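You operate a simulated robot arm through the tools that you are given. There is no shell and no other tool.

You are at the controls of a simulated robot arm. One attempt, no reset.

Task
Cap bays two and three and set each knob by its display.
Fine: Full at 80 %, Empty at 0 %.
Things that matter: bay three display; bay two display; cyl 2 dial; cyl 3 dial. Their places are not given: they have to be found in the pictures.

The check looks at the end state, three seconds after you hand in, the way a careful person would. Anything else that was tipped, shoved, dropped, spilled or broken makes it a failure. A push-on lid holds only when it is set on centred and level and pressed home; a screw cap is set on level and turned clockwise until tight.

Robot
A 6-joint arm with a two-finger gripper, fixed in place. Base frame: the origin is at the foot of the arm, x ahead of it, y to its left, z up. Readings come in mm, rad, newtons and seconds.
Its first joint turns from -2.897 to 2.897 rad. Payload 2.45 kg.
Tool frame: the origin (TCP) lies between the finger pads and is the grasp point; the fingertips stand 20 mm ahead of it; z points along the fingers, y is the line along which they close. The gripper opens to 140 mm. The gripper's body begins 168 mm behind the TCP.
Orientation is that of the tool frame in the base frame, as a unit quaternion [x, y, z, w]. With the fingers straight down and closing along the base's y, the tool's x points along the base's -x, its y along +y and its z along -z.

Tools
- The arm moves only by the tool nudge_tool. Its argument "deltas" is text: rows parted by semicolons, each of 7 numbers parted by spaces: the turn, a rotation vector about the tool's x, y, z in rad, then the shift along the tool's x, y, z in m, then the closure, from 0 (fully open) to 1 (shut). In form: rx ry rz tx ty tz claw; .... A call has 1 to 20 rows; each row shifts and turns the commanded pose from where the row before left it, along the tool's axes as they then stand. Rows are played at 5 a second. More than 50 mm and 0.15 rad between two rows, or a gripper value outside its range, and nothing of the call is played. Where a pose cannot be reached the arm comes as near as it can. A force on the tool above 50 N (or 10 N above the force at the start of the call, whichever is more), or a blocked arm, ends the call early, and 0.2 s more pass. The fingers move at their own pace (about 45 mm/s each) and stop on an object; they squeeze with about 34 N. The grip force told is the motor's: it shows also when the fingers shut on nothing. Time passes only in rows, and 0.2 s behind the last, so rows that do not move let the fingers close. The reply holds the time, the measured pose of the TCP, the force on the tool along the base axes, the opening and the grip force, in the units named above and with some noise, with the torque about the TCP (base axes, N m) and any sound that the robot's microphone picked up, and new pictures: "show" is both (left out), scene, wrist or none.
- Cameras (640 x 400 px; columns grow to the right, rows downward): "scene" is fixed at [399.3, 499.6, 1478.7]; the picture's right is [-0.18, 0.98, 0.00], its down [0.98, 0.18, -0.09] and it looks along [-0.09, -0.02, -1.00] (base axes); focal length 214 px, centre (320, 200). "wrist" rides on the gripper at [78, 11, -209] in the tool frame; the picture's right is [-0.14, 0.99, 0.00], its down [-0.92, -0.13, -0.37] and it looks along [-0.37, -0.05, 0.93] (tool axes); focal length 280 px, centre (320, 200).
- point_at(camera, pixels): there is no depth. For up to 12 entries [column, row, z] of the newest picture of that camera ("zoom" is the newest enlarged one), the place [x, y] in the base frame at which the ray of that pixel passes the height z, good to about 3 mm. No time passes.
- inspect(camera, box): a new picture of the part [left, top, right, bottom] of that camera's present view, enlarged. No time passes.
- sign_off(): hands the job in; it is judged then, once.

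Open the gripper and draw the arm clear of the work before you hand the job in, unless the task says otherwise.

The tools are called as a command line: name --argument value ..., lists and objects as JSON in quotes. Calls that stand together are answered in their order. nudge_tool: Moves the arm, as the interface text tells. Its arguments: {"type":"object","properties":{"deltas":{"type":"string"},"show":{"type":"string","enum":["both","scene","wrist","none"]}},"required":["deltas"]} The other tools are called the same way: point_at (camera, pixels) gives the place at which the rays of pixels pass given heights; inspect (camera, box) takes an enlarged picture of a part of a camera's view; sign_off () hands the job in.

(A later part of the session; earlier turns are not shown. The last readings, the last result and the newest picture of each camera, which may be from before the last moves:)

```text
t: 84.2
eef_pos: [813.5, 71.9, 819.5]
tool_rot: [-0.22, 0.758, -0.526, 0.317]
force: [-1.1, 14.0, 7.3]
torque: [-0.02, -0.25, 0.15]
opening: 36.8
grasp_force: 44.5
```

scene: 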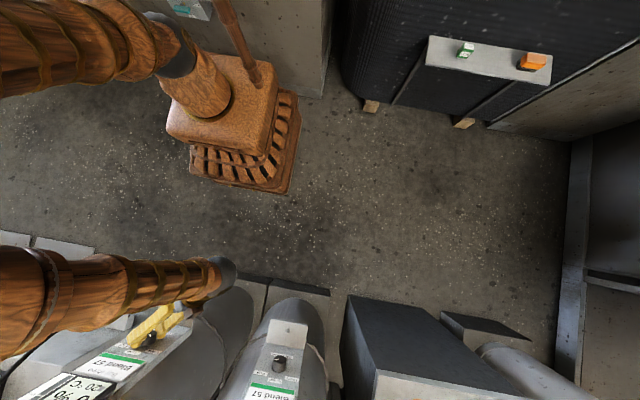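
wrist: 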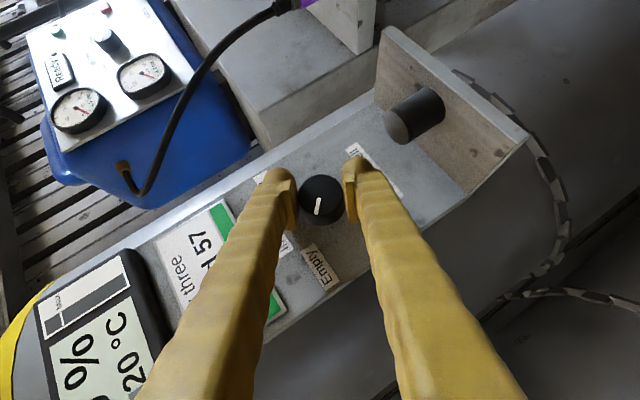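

nudge_tool --deltas "0 0 0 0 0 0 0.8; 0 0 0 0 0 0 0.7; 0 0 0 0 0 0 0.6; 0 0 0 0 0 0 0.5; 0 0 0 0.0175 0 -0.0178 0.4; 0 0 0 0.0175 0 -0.0178 0.3; 0 0 0 0 0 0 0.3"

inspect --camera "wrist" --box '[240, 120, 400, 260]'

```text
t: 85.8
eef_pos: [763.1, 70.9, 817.7]
tool_rot: [-0.22, 0.758, -0.525, 0.318]
force: [-0.1, 0.6, -0.7]
torque: [-0.03, 0.02, 0.01]
opening: 98.0
grasp_force: 0.0
```

scene: 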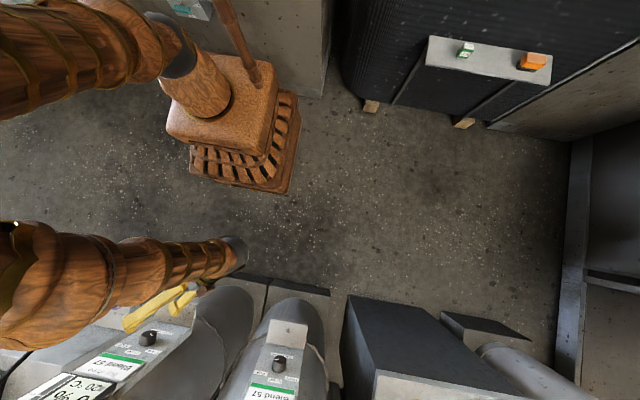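
wrist: 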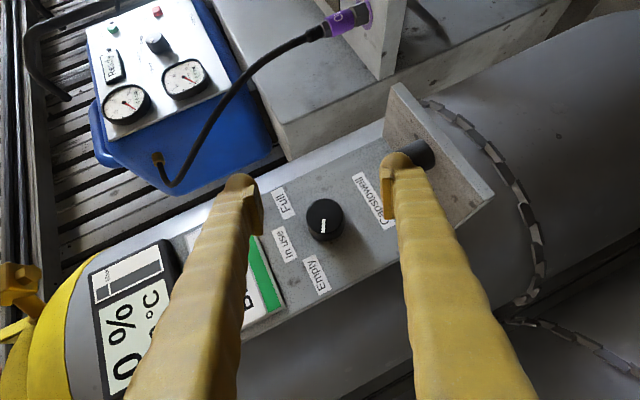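

```text
2.86 times, centred on (320, 190) of wrist
```

zoom: 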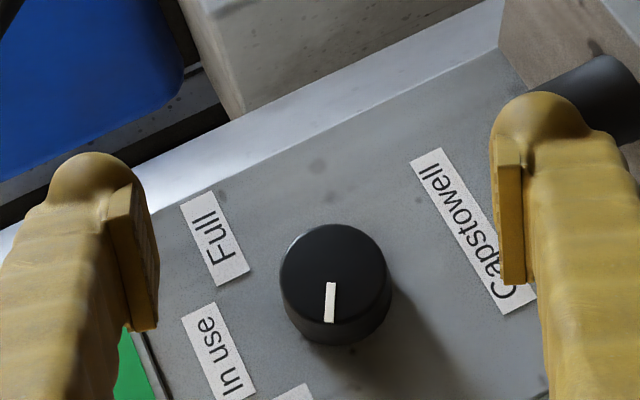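

The mark settled at ≈60° toward Empty, mirroring bay two. I back off and up, yaw the tool −0.3 rad (the easier direction), and roll back upright in preparation for cap three.

nudge_tool --deltas "0 0 0 0.006 -0.0374 -0.0263 0.3; 0.0252 0.0937 0.0247 0 0 0 0.3; 0.0252 0.0937 0.0247 0 0 0 0.3; 0.0252 0.0937 0.0247 0 0 0 0.3; -0.0938 0 0.0957 0 0 0 0.3; -0.0938 0 0.0957 0 0 0 0.3; -0.0938 0 0.0957 0 0 0 0.3; -0.0938 0 0.0957 0 0 0 0.3; -0.0938 0 0.0957 0 0 0 0.3; -0.0938 0 0.0957 0 0 0 0.3; -0.0938 0 0.0957 0 0 0 0.3; -0.0938 0 0.0957 0 0 0 0.3; -0.0938 0 0.0957 0 0 0 0.3; 0 0 0 0 0 0 0.3"

```text
t: 88.8
eef_pos: [738.8, 72.8, 857.6]
tool_rot: [0.138, 0.912, -0.062, 0.382]
force: [-0.8, -0.2, 0.2]
torque: [0.02, 0.03, -0.01]
opening: 98.1
grasp_force: 0.2
```

scene: 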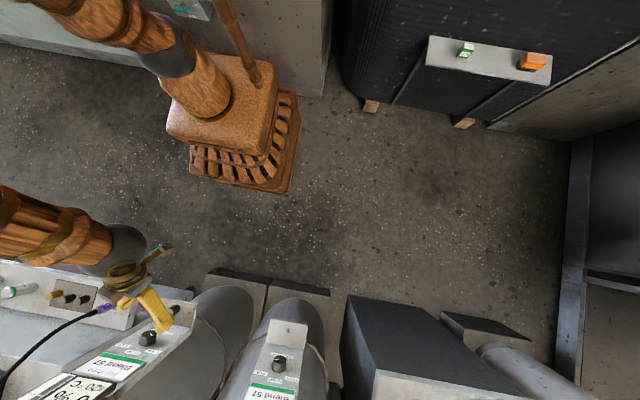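
wrist: 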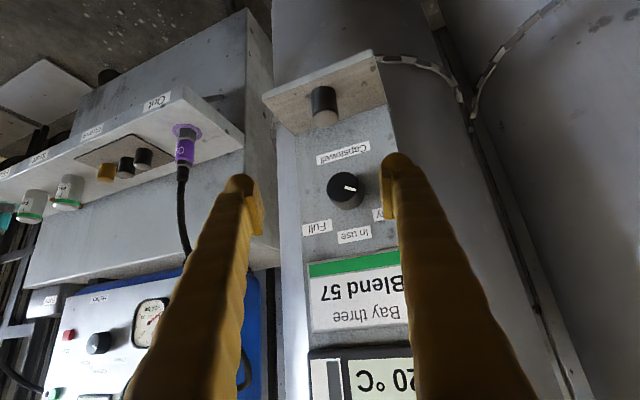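

inspect --camera "wrist" --box '[290, 140, 410, 260]'

inspect --camera "wrist" --box '[250, 50, 400, 150]'

```text
3.33 times, centred on (350, 200) of wrist
```

zoom: 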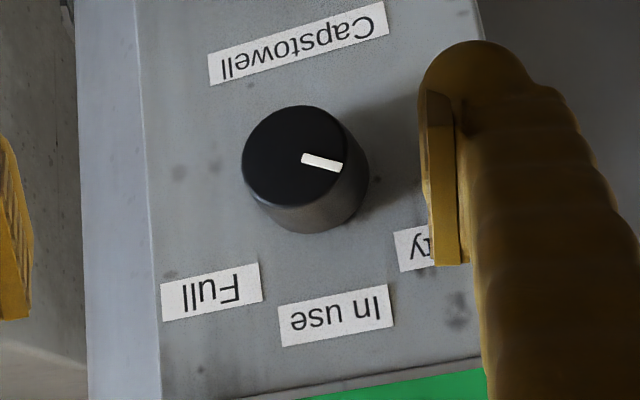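

```text
4.00 times, centred on (325, 100) of wrist
```

zoom: 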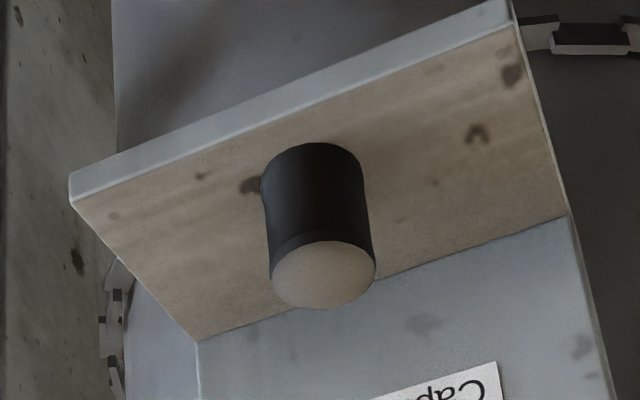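

Knob three's mark is ≈62° toward Empty: good. Cap three is at ≈(791,70), top z≈746. I move above it with the 45°-pitched, yawed tool.

nudge_tool --deltas "0 0 0 0.0082 0.0042 0.031 0.3; 0 0 0 0.0082 0.0042 0.031 0.3; 0 0 0 0.0082 0.0042 0.031 0.3; 0 0 0 0 0 0 0.4; 0 0 0 0 0 0 0.4"

inspect --camera "wrist" --box '[240, 100, 400, 240]'

```text
t: 90.0
eef_pos: [790.3, 68.8, 775.6]
tool_rot: [0.137, 0.911, -0.061, 0.383]
force: [-0.3, -0.3, 0.4]
torque: [-0.01, 0.01, 0.03]
opening: 84.0
grasp_force: 0.1
```

scene: 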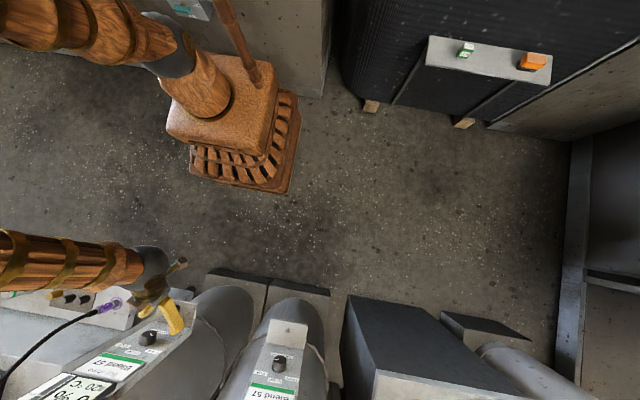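
wrist: 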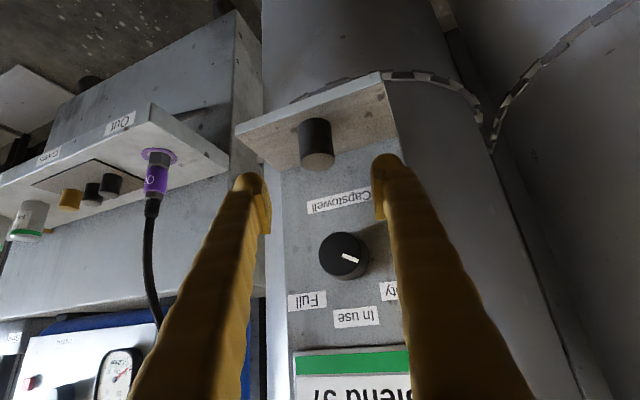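

```text
2.86 times, centred on (320, 170) of wrist
```

zoom: 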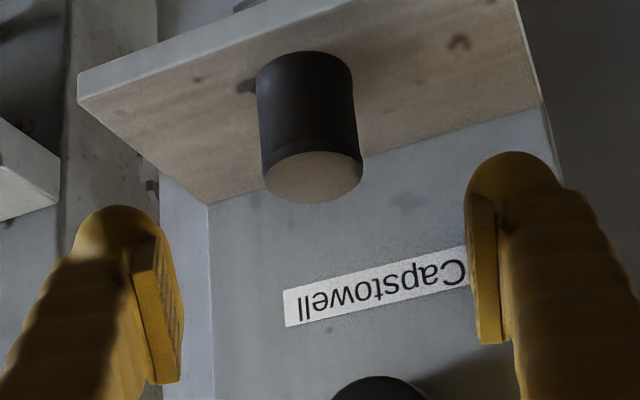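

Cap three re-measured at (791.4,70.2). I descend to TCP z≈740 and close most of the way, then check centring.

nudge_tool --deltas "0 0 0 0.013 0.0008 0.0122 0.4; 0 0 0 0.013 0.0008 0.0121 0.5; 0 0 0 0 0 0 0.6; 0 0 0 0 0 0 0.7; 0 0 0 0 0 0 0.72; 0 0 0 0 0 0 0.72" --show "wrist"

inspect --camera "wrist" --box '[250, 130, 390, 250]'

```text
t: 91.4
eef_pos: [789.6, 70.5, 740.5]
tool_rot: [0.137, 0.912, -0.061, 0.383]
force: [-0.4, 0.6, 0.7]
torque: [0.0, 0.04, 0.02]
opening: 39.2
grasp_force: 0.1
```

wrist: 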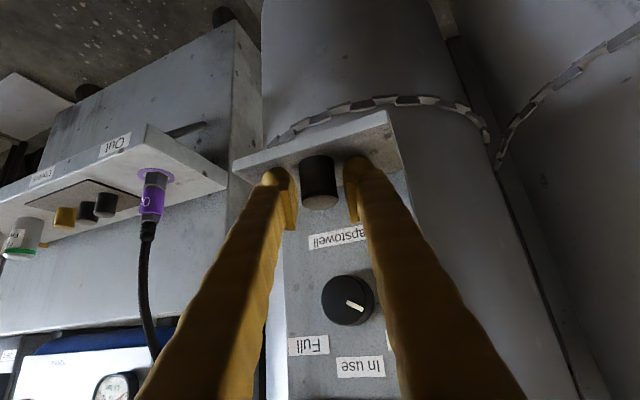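

```text
3.33 times, centred on (320, 190) of wrist
```

zoom: 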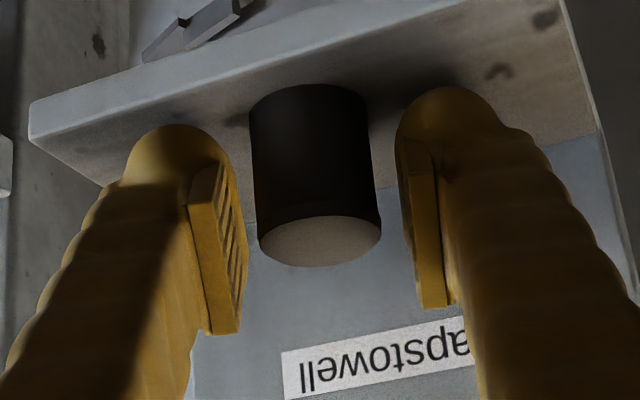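

Cap is within 1 mm of the finger centre. Close and grip.

nudge_tool --deltas "0 0 0 0 -0.0006 0 0.75; 0 0 0 0 0 0 1; 0 0 0 0 0 0 1; 0 0 0 0 0 0 1; 0 0 0 0 0 0 1" --show "wrist"

inspect --camera "wrist" --box '[250, 130, 390, 250]'

```text
t: 92.6
eef_pos: [789.2, 69.1, 739.8]
tool_rot: [0.137, 0.911, -0.061, 0.384]
force: [-0.5, -0.1, 0.2]
torque: [-0.01, -0.02, -0.01]
opening: 27.8
grasp_force: 33.8
```

wrist: 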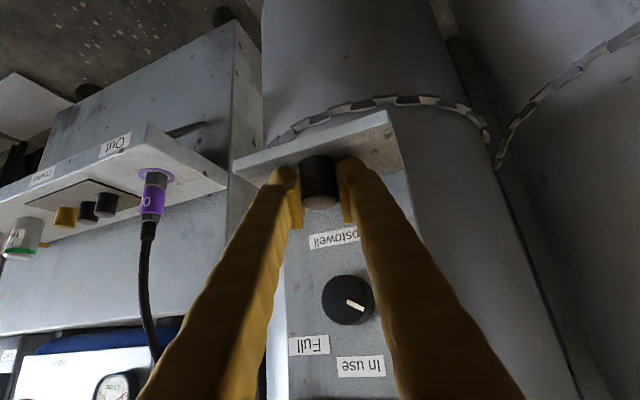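

```text
3.33 times, centred on (320, 190) of wrist
```

zoom: 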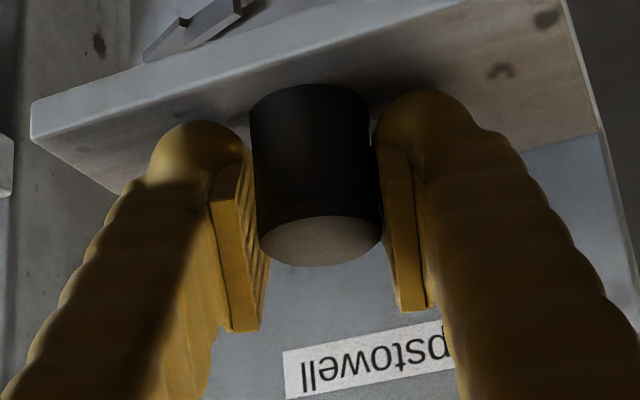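

Gripped at 27.8 mm, no side force. Lift 30 mm and record the peg reference.

nudge_tool --deltas "0 0 0 -0.0071 0 -0.007 1; 0 0 0 -0.0071 0 -0.007 1; 0 0 0 -0.0072 0 -0.007 1; 0 0 0 0 0 0 1; 0 0 0 0 0 0 1" --show "wrist"

inspect --camera "wrist" --box '[280, 115, 360, 215]'

nudge_tool --deltas "0 0 0 -0.0143 0 -0.014 1; 0 0 0 -0.0143 0 -0.014 1; 0 0 0 0 0 0 1; 0 0 0 0 0 0 1" --show "wrist"

inspect --camera "wrist" --box '[270, 80, 370, 180]'

```text
t: 93.8
eef_pos: [789.0, 69.1, 770.8]
tool_rot: [0.137, 0.912, -0.061, 0.382]
force: [0.3, -0.2, -0.1]
torque: [0.01, -0.02, 0.0]
opening: 27.8
grasp_force: 34.0
```

wrist: 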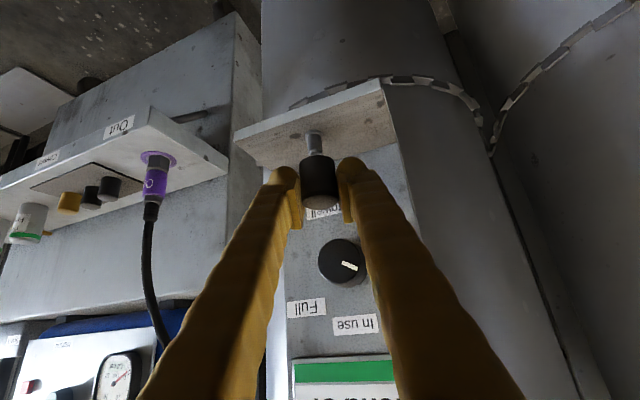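

```text
4.00 times, centred on (320, 165) of wrist
```

zoom: 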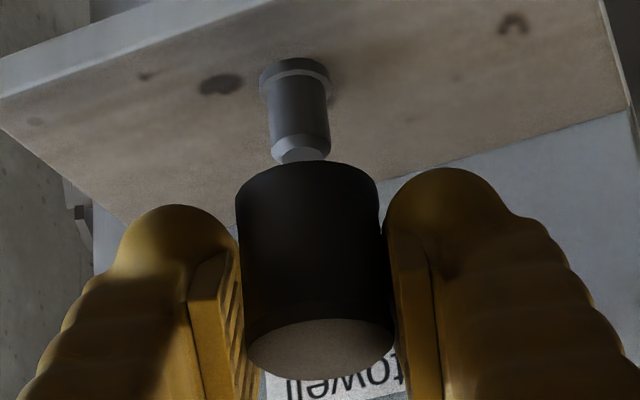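

```text
t: 94.6
eef_pos: [786.3, 70.7, 805.7]
tool_rot: [0.137, 0.913, -0.063, 0.378]
force: [-5.4, 3.6, -1.3]
torque: [-0.03, 0.04, 0.16]
opening: 27.5
grasp_force: 33.9
stopped in row 3: the force on the tool passed its limit at 53 N (the readings are from after the stop); the commanded pose is now the measured one
```

wrist: 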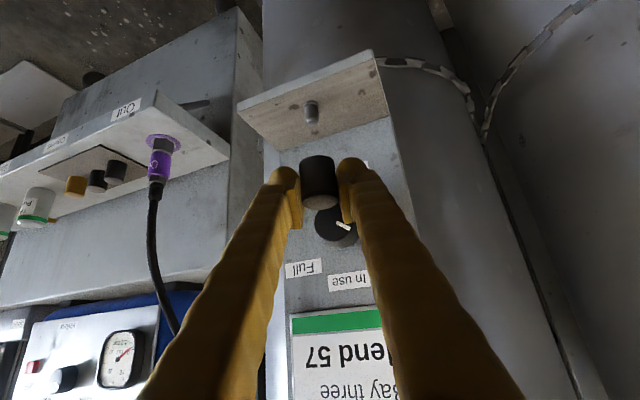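

```text
4.00 times, centred on (320, 130) of wrist
```

zoom: 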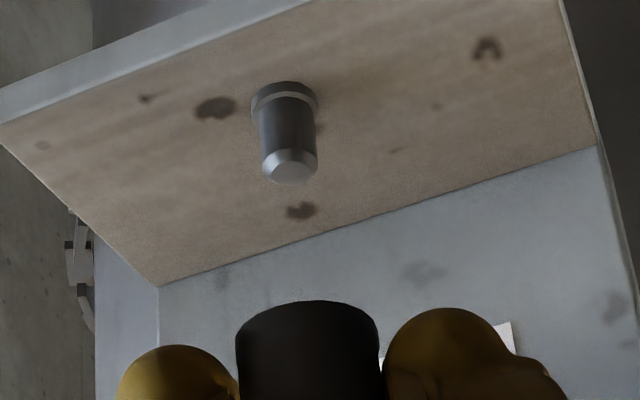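

I brushed the knob with the fingertips while lifting (53 N stop). I back straight off in −x right away and inspect knob and cap.

nudge_tool --deltas "0 0 0 0.0134 -0.0059 -0.0136 1; 0 0 0 0.0134 -0.0059 -0.0136 1; 0 0 0 0 0 0 1" --show "wrist"

inspect --camera "wrist" --box '[280, 120, 400, 300]'

```text
t: 95.4
eef_pos: [747.0, 72.1, 806.9]
tool_rot: [0.136, 0.913, -0.062, 0.379]
force: [-0.4, 0.1, 0.2]
torque: [-0.03, -0.01, -0.03]
opening: 27.8
grasp_force: 33.9
```

wrist: 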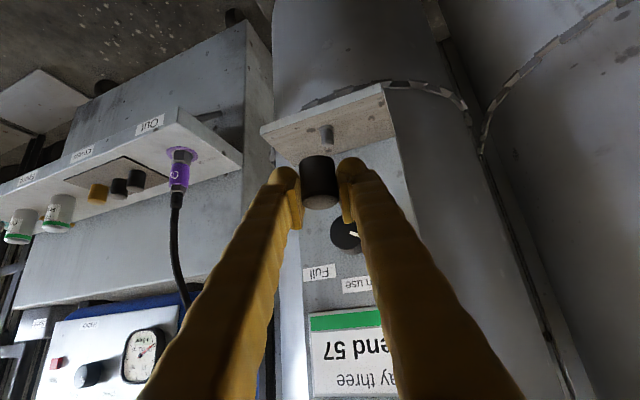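

```text
2.22 times, centred on (340, 210) of wrist
```

zoom: 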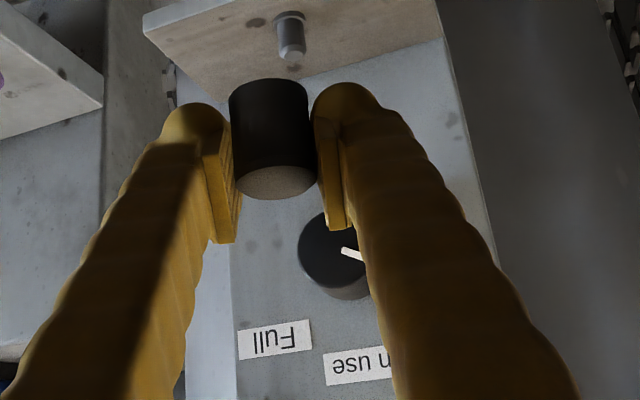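

The cap is still held and the knob mark looks unchanged (will recheck). I retreat, correct the tiny pitch change and rise to z≈1250 in front of bay three.

nudge_tool --deltas "0 -0.008 0 0.0201 -0.0089 -0.0205 1; 0 0 0 -0.0294 -0.0054 -0.0333 1; 0 0 0 -0.0294 -0.0054 -0.0333 1; 0 0 0 -0.0294 -0.0054 -0.0333 1; 0 0 0 0 0 0 1; 0 0 0 0 0 0 1" --show "wrist"

inspect --camera "wrist" --box '[270, 60, 420, 200]'

```text
t: 96.8
eef_pos: [701.7, 60.3, 939.6]
tool_rot: [0.136, 0.912, -0.062, 0.382]
force: [0.2, 0.1, -0.3]
torque: [0.03, -0.01, -0.01]
opening: 27.7
grasp_force: 34.4
```

wrist: 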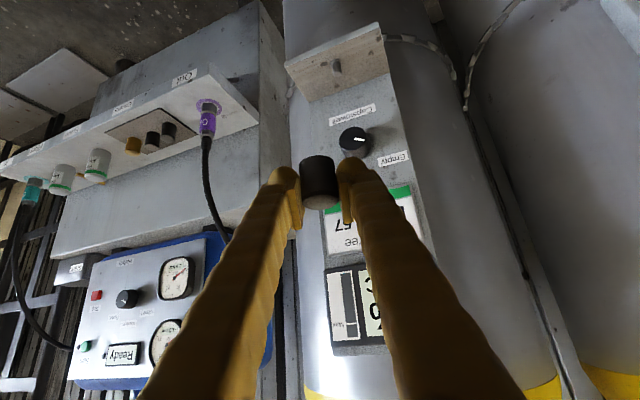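

```text
2.86 times, centred on (345, 130) of wrist
```

zoom: 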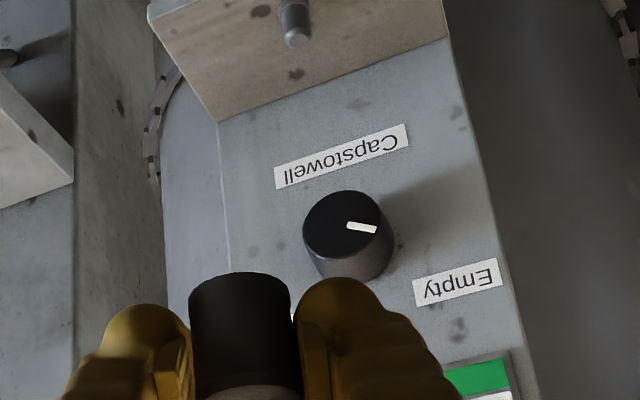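

Knob three is unchanged (≈62° toward Empty). Continue rising.

nudge_tool --deltas "0 0 0 -0.0294 -0.0054 -0.0333 1; 0 0 0 -0.0294 -0.0054 -0.0333 1; 0 0 0 -0.0294 -0.0054 -0.0333 1; 0 0 0 -0.0294 -0.0054 -0.0333 1; 0 0 0 -0.0294 -0.0054 -0.0333 1; 0 0 0 -0.0294 -0.0054 -0.0333 1; 0 0 0 -0.0294 -0.0054 -0.0333 1; 0 0 0 -0.0294 -0.0054 -0.0333 1; 0 0 0 0 0 0 1; 0 0 0 0 0 0 1"

inspect --camera "wrist" --box '[180, 60, 380, 210]'

```text
t: 99.0
eef_pos: [667.3, 28.4, 1293.7]
tool_rot: [0.135, 0.912, -0.062, 0.382]
force: [-0.4, 0.1, -0.3]
torque: [0.01, 0.04, -0.01]
opening: 27.4
grasp_force: 34.3
```

scene: 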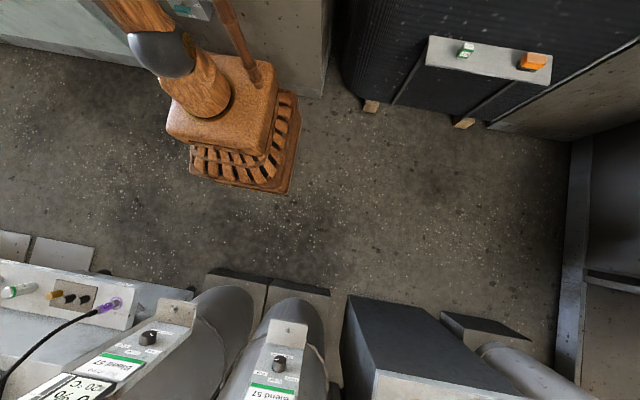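
wrist: 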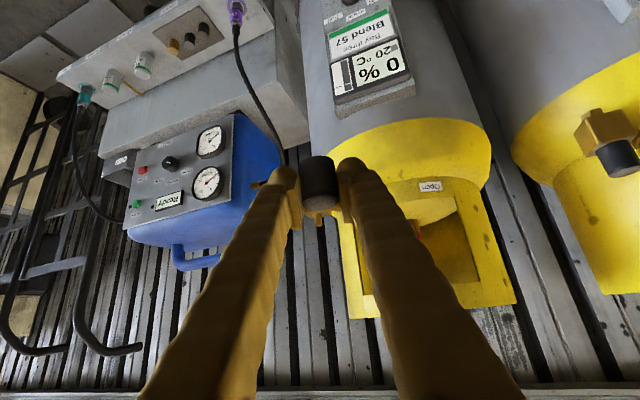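

```text
2.67 times, centred on (280, 135) of wrist
```

zoom: 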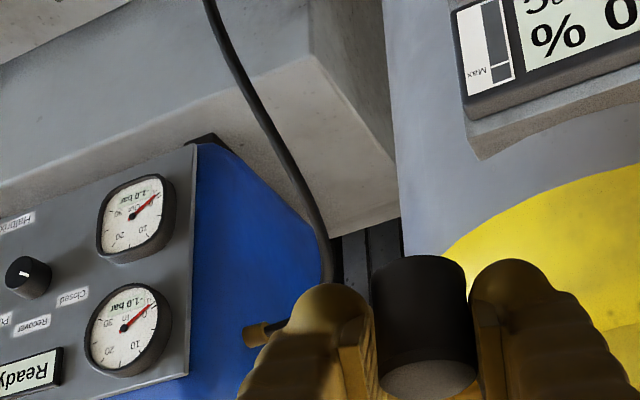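

Bay two's cap is visible seated at right. Bay three's nipple is hidden behind the held cap; I move up and forward to the standoff position to see it.

nudge_tool --deltas "0 0 0 -0.0394 -0.0054 0.0223 1; 0 0 0 -0.0394 -0.0054 0.0223 1; 0 0 0 -0.0394 -0.0054 0.0223 1; 0 0 0 0 0 0 1; 0 0 0 0 0 0 1" --show "wrist"

inspect --camera "wrist" --box '[230, 80, 410, 215]'

```text
t: 100.2
eef_pos: [785.2, -27.3, 1333.2]
tool_rot: [0.136, 0.912, -0.062, 0.382]
force: [-1.0, 0.4, 0.2]
torque: [0.02, 0.01, 0.0]
opening: 27.7
grasp_force: 33.5
```

wrist: 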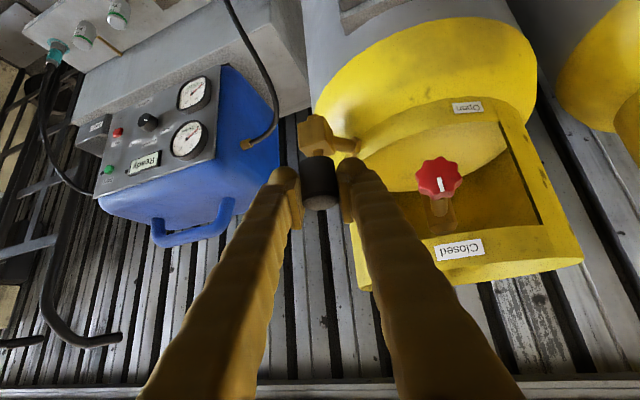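

```text
2.96 times, centred on (320, 148) of wrist
```

zoom: 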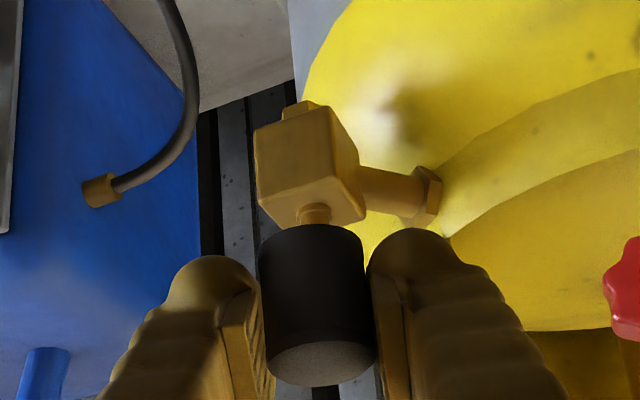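

The blue machine is well behind (x≈960, y<−160), so there's room. I continue to the 60-mm standoff and a bit higher to see the nipple tip.

nudge_tool --deltas "0 0 0 -0.0389 -0.0033 0.0255 1; 0 0 0 -0.0143 0 -0.014 1; 0 0 0 0 0 0 1; 0 0 0 0 0 0 1" --show "wrist"

inspect --camera "wrist" --box '[250, 80, 390, 215]'

```text
t: 101.2
eef_pos: [828.7, -41.4, 1364.5]
tool_rot: [0.135, 0.912, -0.062, 0.382]
force: [0.3, 0.5, 0.3]
torque: [0.04, 0.03, 0.05]
opening: 27.8
grasp_force: 33.8
```

wrist: 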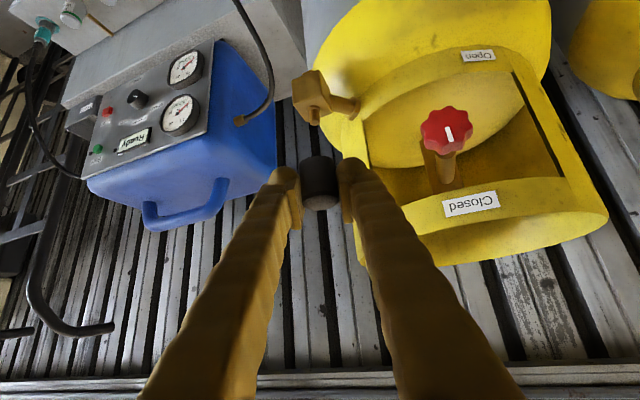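

```text
2.96 times, centred on (320, 148) of wrist
```

zoom: 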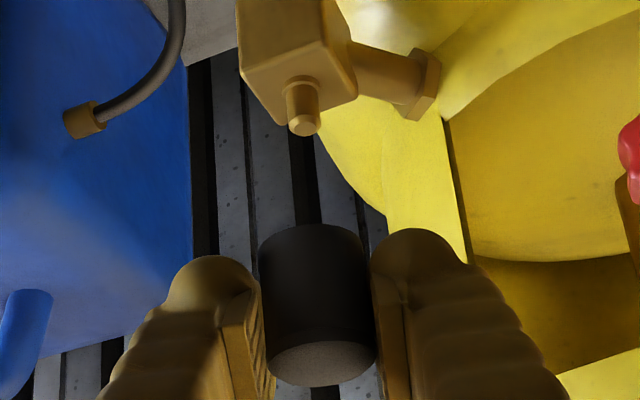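

Nipple three tip ≈(887.5,−62,1243). I move above it, then descend partly (cap bottom ≈50 mm above) and check reach and alignment.

nudge_tool --deltas "0 0 0 -0.0213 -0.0012 0.0217 1; 0 0 0 -0.0213 -0.0012 0.0217 1; 0 0 0 0.0143 0 0.014 1; 0 0 0 0.0143 0 0.014 1; 0 0 0 0 0 0 1; 0 0 0 0 0 0 1" --show "wrist"

inspect --camera "wrist" --box '[260, 80, 380, 215]'

```text
t: 102.6
eef_pos: [886.1, -61.4, 1321.5]
tool_rot: [0.136, 0.912, -0.062, 0.382]
force: [0.2, -0.4, -0.1]
torque: [-0.01, -0.01, -0.02]
opening: 27.8
grasp_force: 34.3
```

wrist: 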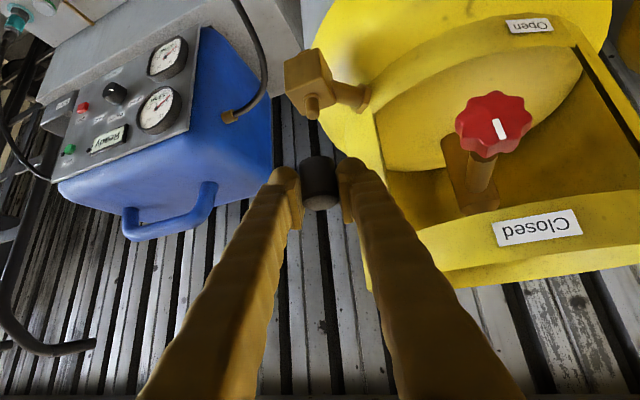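

```text
2.96 times, centred on (320, 148) of wrist
```

zoom: 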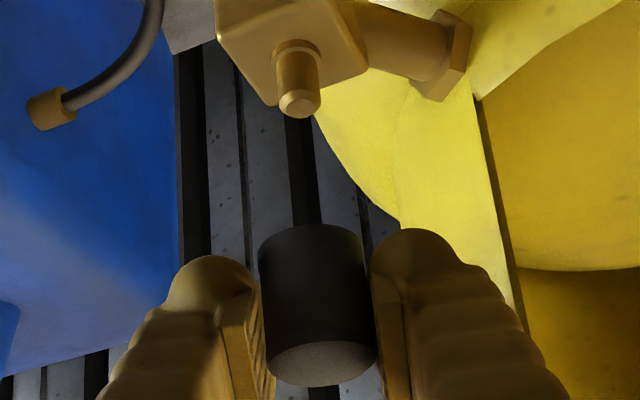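

Reach is fine here. Nipple is ≈2 mm to +tool-y of the cap axis; I correct and descend to the 30-mm reference height.

nudge_tool --deltas "0 0 0 0.0136 0.0021 0.0133 1; 0 0 0 0.0135 0 0.0133 1; 0 0 0 0 0 0 1; 0 0 0 0 0 0 1" --show "wrist"

inspect --camera "wrist" --box '[280, 115, 360, 215]'

```text
t: 103.6
eef_pos: [886.2, -59.8, 1284.9]
tool_rot: [0.135, 0.912, -0.062, 0.383]
force: [0.0, -0.2, -0.5]
torque: [0.02, -0.02, 0.0]
opening: 27.7
grasp_force: 34.3
```

wrist: 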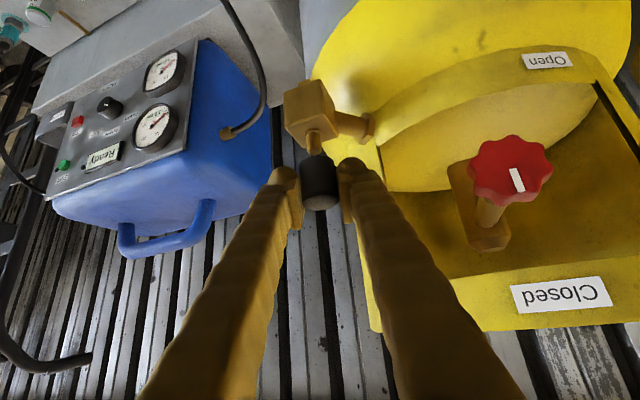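

```text
4.00 times, centred on (320, 165) of wrist
```

zoom: 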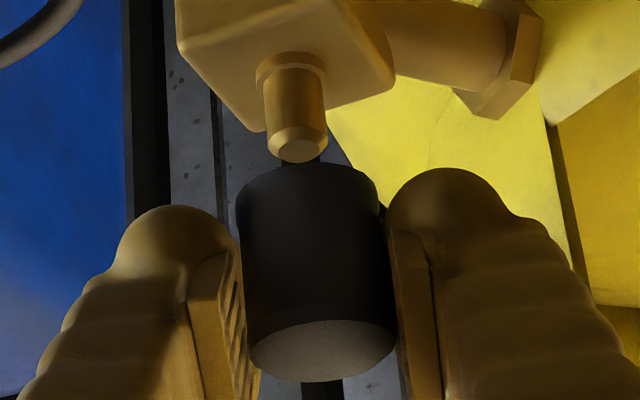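

Nipple looks ≈3 % larger than the peg did, suggesting it is a few mm nearer than the cap axis. I verify by yawing the tool a further −0.25 rad around the cap and watching the lateral offset.

inspect --camera "wrist" --box '[290, 120, 350, 180]'

nudge_tool --deltas "0.0893 0 0.0875 0 0 0 1; 0.0893 0 0.0875 0 0 0 1; 0 0 0 0 0 0 1; 0 0 0 0 0 0 1" --show "wrist"

inspect --camera "wrist" --box '[280, 115, 360, 215]'

```text
6.67 times, centred on (320, 150) of wrist
```

zoom: 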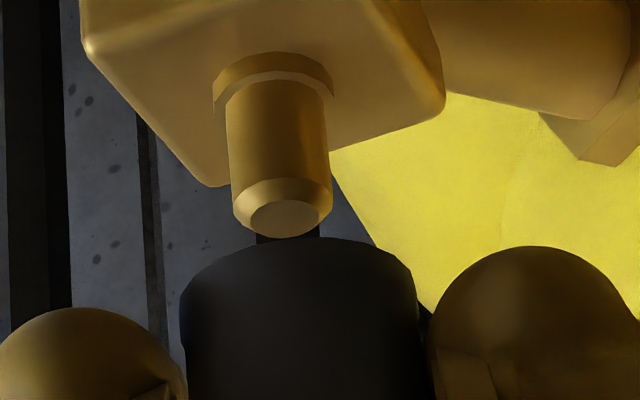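

```text
t: 104.6
eef_pos: [886.4, -59.4, 1284.4]
tool_rot: [0.248, 0.888, -0.11, 0.372]
force: [-0.2, 0.3, -0.5]
torque: [-0.02, 0.02, 0.01]
opening: 27.4
grasp_force: 33.8
```

wrist: 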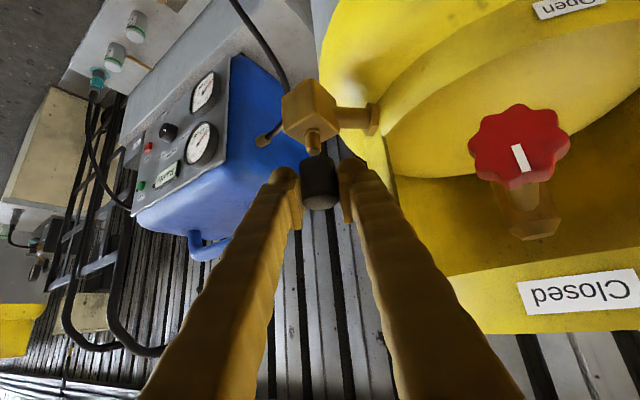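

```text
4.00 times, centred on (320, 165) of wrist
```

zoom: 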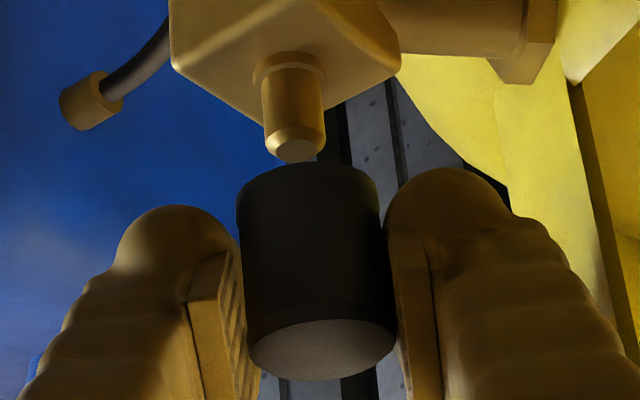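

The nipple shifted −0.75 mm sideways under the yaw, confirming it lies ≈5 mm nearer than the cap axis. I yaw back and shift the tool 5 mm backward.

nudge_tool --deltas "-0.0893 0 -0.0875 0 0 0 1; -0.0893 0 -0.0875 0 0 0 1; 0 0 0 0.0035 0 -0.0036 1; 0 0 0 0 0 0 1; 0 0 0 0 0 0 1" --show "wrist"

inspect --camera "wrist" --box '[280, 115, 360, 215]'

```text
t: 105.8
eef_pos: [881.2, -58.4, 1284.7]
tool_rot: [0.136, 0.912, -0.062, 0.383]
force: [0.6, 0.7, -0.2]
torque: [-0.01, -0.02, 0.03]
opening: 27.5
grasp_force: 34.1
```

wrist: 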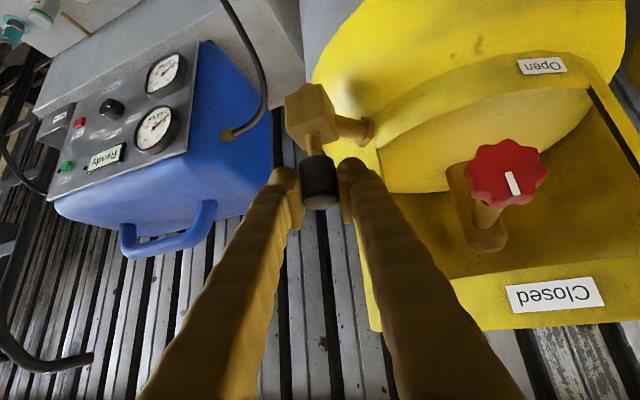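

```text
4.00 times, centred on (320, 165) of wrist
```

zoom: 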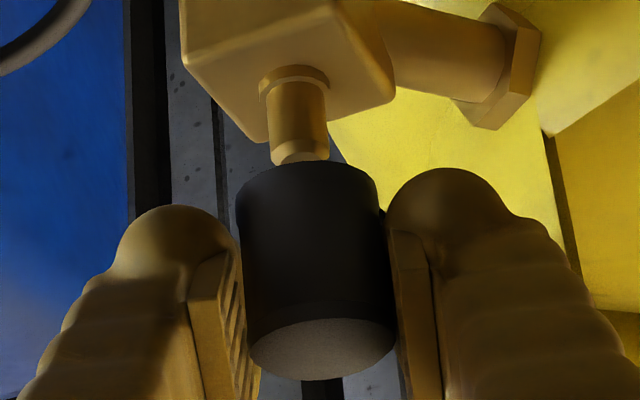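

Now it matches the reference in scale and column (collar 259–329). Descend 12 mm and check.

nudge_tool --deltas "0 0 0 0.0029 0 0.0028 1; 0 0 0 0.0029 0 0.0028 1; 0 0 0 0.0028 0 0.0028 1; 0 0 0 0 0 0 1" --show "wrist"

inspect --camera "wrist" --box '[280, 115, 360, 215]'

```text
t: 106.8
eef_pos: [882.6, -57.5, 1272.6]
tool_rot: [0.136, 0.912, -0.062, 0.382]
force: [0.2, 0.1, -0.3]
torque: [0.04, -0.02, 0.01]
opening: 27.4
grasp_force: 34.0
```

wrist: 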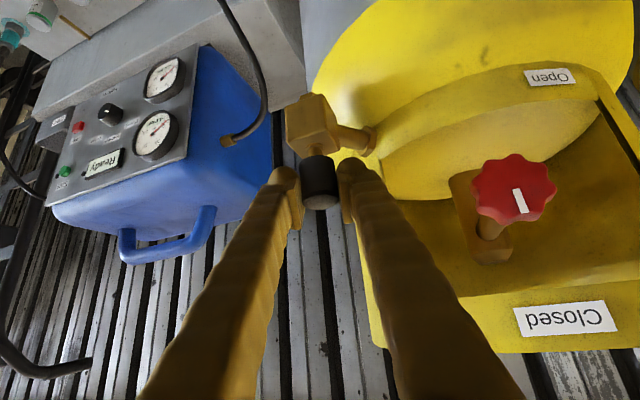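

```text
4.00 times, centred on (320, 165) of wrist
```

zoom: 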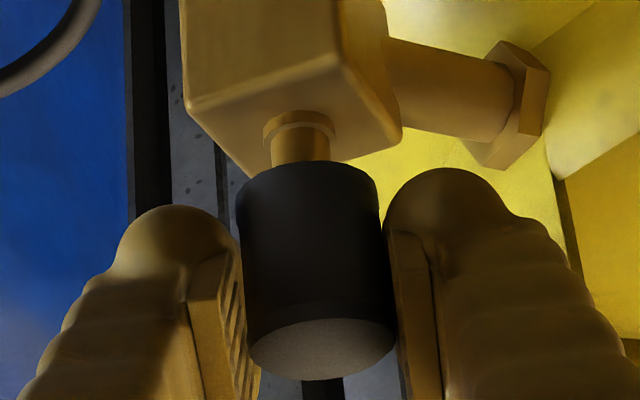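

nudge_tool --deltas "0 0 0 0.0014 0 0.0014 1; 0 0 0 0.0014 0 0.0014 1; 0 0 0 0.0014 0 0.0014 1; 0 0 0 0 0 0 1" --show "none"

```text
t: 107.8
eef_pos: [882.3, -58.8, 1265.0]
tool_rot: [0.136, 0.912, -0.063, 0.383]
force: [0.2, -0.7, -0.9]
torque: [-0.01, 0.02, 0.03]
opening: 27.6
grasp_force: 33.5
```

No contact force at z≈1265 (nipple tip now inside the rim level). Continue down another 6 mm.

nudge_tool --deltas "0 0 0 0.0014 0 0.0014 1; 0 0 0 0.0014 0 0.0014 1; 0 0 0 0.0014 0 0.0014 1; 0 0 0 0 0 0 1" --show "wrist"

inspect --camera "wrist" --box '[280, 115, 360, 215]'

```text
t: 108.8
eef_pos: [883.4, -56.9, 1260.8]
tool_rot: [0.135, 0.912, -0.061, 0.383]
force: [20.1, -1.0, 4.0]
torque: [-0.01, -0.49, 0.03]
opening: 27.7
grasp_force: 34.2
```

wrist: 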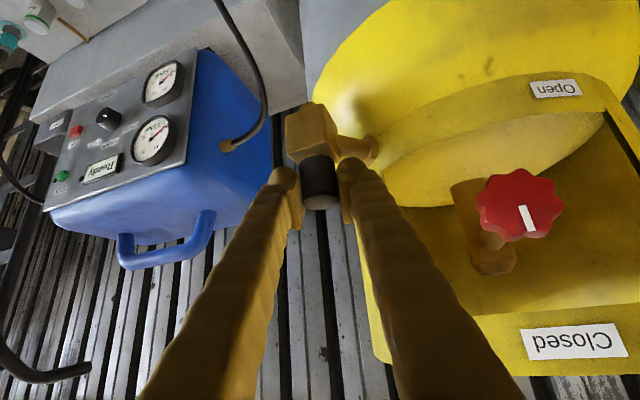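

```text
4.00 times, centred on (320, 165) of wrist
```

zoom: 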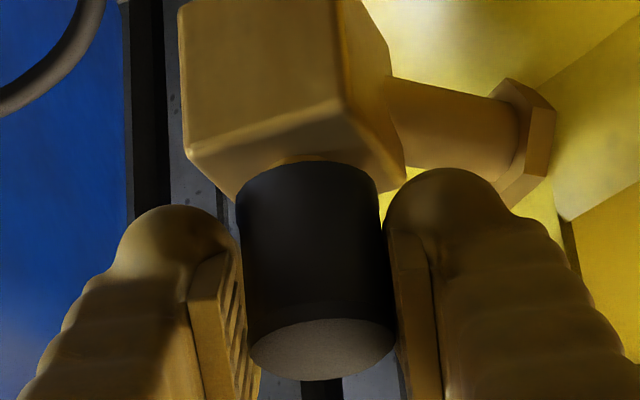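

Nipple is in the bore with a +20 N push in x: shift +1.2 mm in x to relieve.

nudge_tool --deltas "0 0 0 -0.0008 0.0004 0.0008 1; 0 0 0 0 0 0 1; 0 0 0 0 0 0 1" --show "none"

```text
t: 109.6
eef_pos: [883.5, -58.0, 1260.4]
tool_rot: [0.136, 0.912, -0.062, 0.382]
force: [-0.6, 0.3, -0.8]
torque: [0.04, -0.01, -0.02]
opening: 27.5
grasp_force: 33.8
```

Force is now zero. Continue down in 1.5 mm steps toward the seat.

nudge_tool --deltas "0 0 0 0.0011 0 0.0010 1; 0 0 0 0.0011 0 0.0010 1; 0 0 0 0.0011 0 0.0010 1; 0 0 0 0 0 0 1" --show "wrist"

inspect --camera "wrist" --box '[280, 115, 360, 215]'

```text
t: 110.6
eef_pos: [884.7, -58.1, 1255.4]
tool_rot: [0.135, 0.912, -0.062, 0.383]
force: [-0.2, -0.1, -0.5]
torque: [-0.02, -0.01, 0.02]
opening: 27.3
grasp_force: 34.3
```

wrist: 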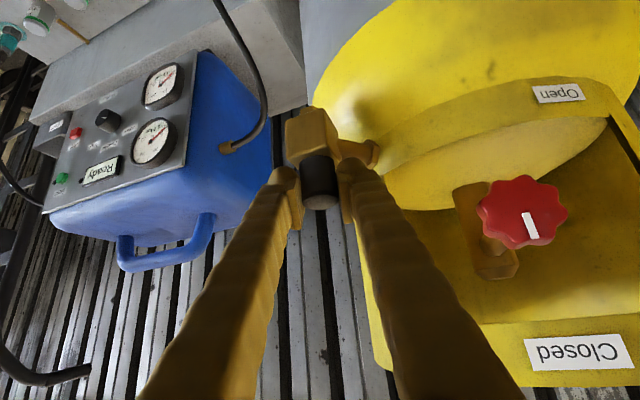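

```text
4.00 times, centred on (320, 165) of wrist
```

zoom: 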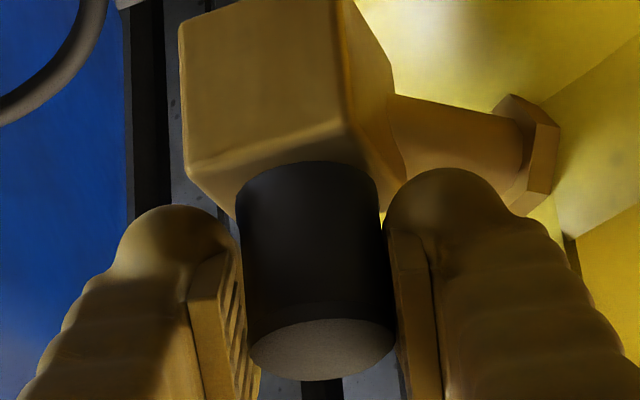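

nudge_tool --deltas "0 0 0 0.0007 0 0.0007 1; 0 0 0 0.0007 0 0.0007 1; 0 0 0 0 0 0 1" --show "none"

```text
t: 111.4
eef_pos: [882.5, -57.4, 1254.1]
tool_rot: [0.136, 0.912, -0.062, 0.383]
force: [-0.8, 0.6, 0.6]
torque: [0.0, -0.01, 0.03]
opening: 27.4
grasp_force: 33.0
```

nudge_tool --deltas "0 0 0 0.0007 0 0.0007 1; 0 0 0 0.0007 0 0.0007 1; 0 0 0 0 0 0 1" --show "wrist"

inspect --camera "wrist" --box '[280, 115, 360, 215]'

```text
t: 112.2
eef_pos: [883.3, -58.0, 1252.3]
tool_rot: [0.136, 0.911, -0.062, 0.383]
force: [0.2, -0.7, 12.8]
torque: [0.15, 0.03, 0.03]
opening: 27.9
grasp_force: 33.7
```

wrist: 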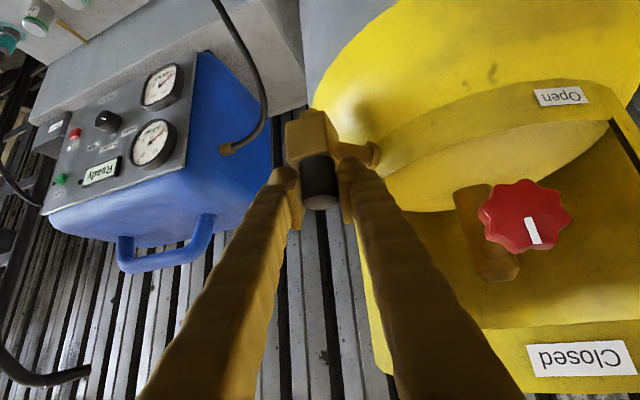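

```text
4.00 times, centred on (320, 165) of wrist
```

zoom: 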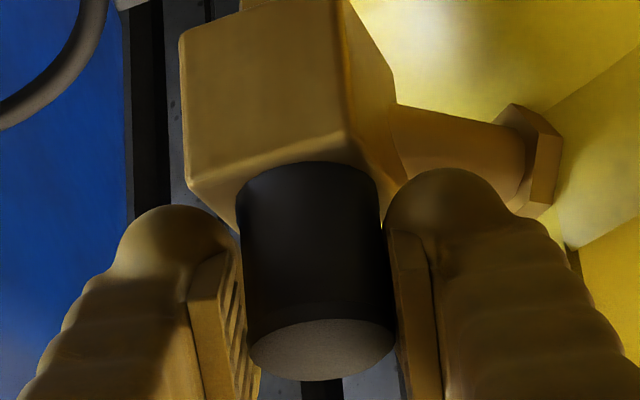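

Contact at the expected height (Fz 12.8 N). Press 1 mm more.

nudge_tool --deltas "0 0 0 0.0004 0 0.0003 1; 0 0 0 0.0004 0 0.0004 1; 0 0 0 0 0 0 1" --show "none"

```text
t: 113.0
eef_pos: [883.4, -58.5, 1251.6]
tool_rot: [0.135, 0.912, -0.062, 0.383]
force: [2.0, -5.7, 24.9]
torque: [-0.13, -0.1, 0.04]
opening: 27.8
grasp_force: 34.4
```

Seated with 25 N. I relax 1 mm upward, open the fingers slightly, and look.

nudge_tool --deltas "0 0 0 -0.0008 0 -0.0007 1; 0 0 0 0 0 0 0.9; 0 0 0 0 0 0 0.75; 0 0 0 0 0 0 0.7; 0 0 0 0 0 0 0.7; 0 0 0 0 0 0 0.7" --show "wrist"

inspect --camera "wrist" --box '[270, 100, 370, 225]'

```text
t: 114.4
eef_pos: [883.2, -58.5, 1251.1]
tool_rot: [0.135, 0.912, -0.061, 0.383]
force: [0.9, 1.1, 0.8]
torque: [0.01, 0.01, 0.02]
opening: 42.1
grasp_force: 0.0
```

wrist: 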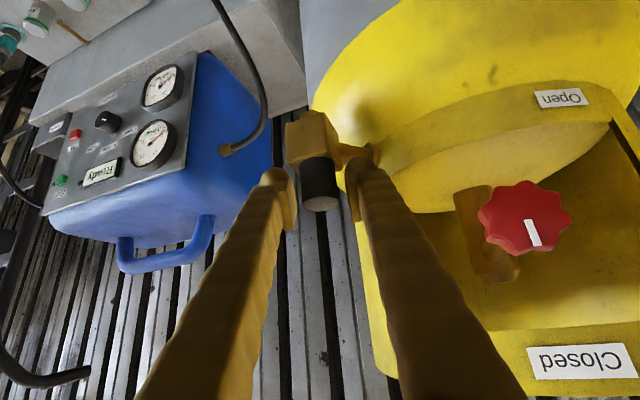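

```text
3.20 times, centred on (320, 162) of wrist
```

zoom: 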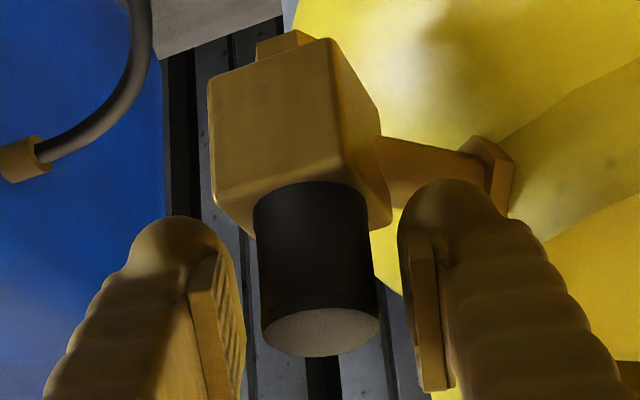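

Cap three is level on its nipple. I go straight up 50 mm, close the fingers, and press it from above for certainty.

nudge_tool --deltas "0 0 0 -0.0179 0 -0.0175 0.7; 0 0 0 -0.0179 0 -0.0175 0.7; 0 0 0 0 0 0 1; 0 0 0 0 0 0 1; 0 0 0 0 0 0 1; 0 0 0 0 0 0 1" --show "wrist"

inspect --camera "wrist" --box '[270, 100, 370, 225]'

```text
t: 115.8
eef_pos: [884.0, -56.5, 1301.5]
tool_rot: [0.136, 0.912, -0.062, 0.383]
force: [0.8, 0.3, -0.2]
torque: [0.0, 0.01, -0.01]
opening: 0.0
grasp_force: 29.0
```

wrist: 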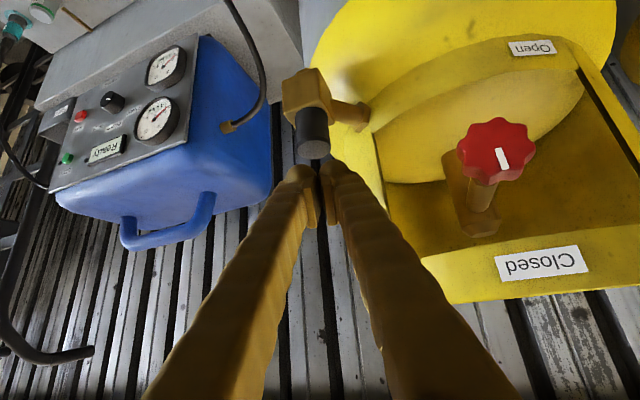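

```text
3.20 times, centred on (320, 162) of wrist
```

zoom: 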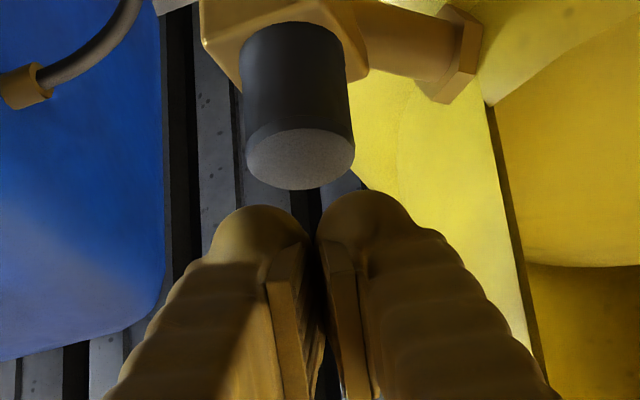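

Closed fingers are above the cap. Press down in small steps.

nudge_tool --deltas "0 0 0 0.0043 0 0.0042 1; 0 0 0 0.0029 0 0.0028 1; 0 0 0 0.0014 0 0.0014 1; 0 0 0 0.0014 0 0.0014 1; 0 0 0 0 0 0 1" --show "none"

```text
t: 117.0
eef_pos: [884.3, -58.8, 1287.4]
tool_rot: [0.136, 0.912, -0.062, 0.383]
force: [-0.1, 0.5, 0.2]
torque: [0.0, -0.01, -0.02]
opening: 0.0
grasp_force: 29.4
```

nudge_tool --deltas "0 0 0 0.0007 0 0.0007 1; 0 0 0 0.0007 0 0.0007 1; 0 0 0 0.0007 0 0.0007 1; 0 0 0 0.0007 0 0.0007 1; 0 0 0 0 0 0 1" --show "none"

```text
t: 118.2
eef_pos: [884.0, -58.6, 1284.4]
tool_rot: [0.136, 0.912, -0.062, 0.383]
force: [0.0, -0.8, 11.8]
torque: [0.04, -0.01, 0.0]
opening: 5.9
grasp_force: 29.7
```

nudge_tool --deltas "0 0 0 0.0007 0 0.0007 1; 0 0 0 0.0004 0 0.0004 1; 0 0 0 0 0 0 1" --show "wrist"

```text
t: 119.0
eef_pos: [883.0, -57.9, 1284.3]
tool_rot: [0.136, 0.911, -0.062, 0.384]
force: [-1.7, -0.4, 37.0]
torque: [0.07, 0.08, 0.0]
opening: 5.9
grasp_force: 29.1
```

wrist: 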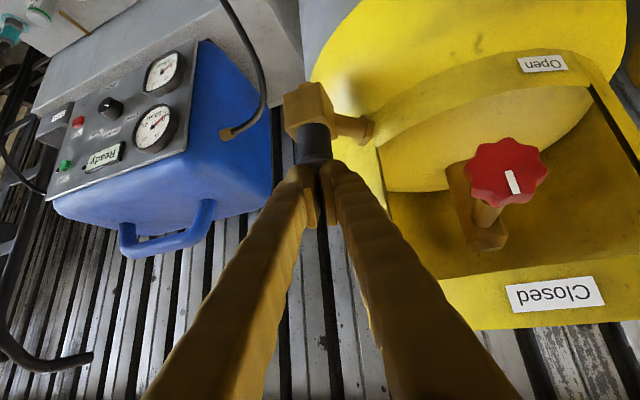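

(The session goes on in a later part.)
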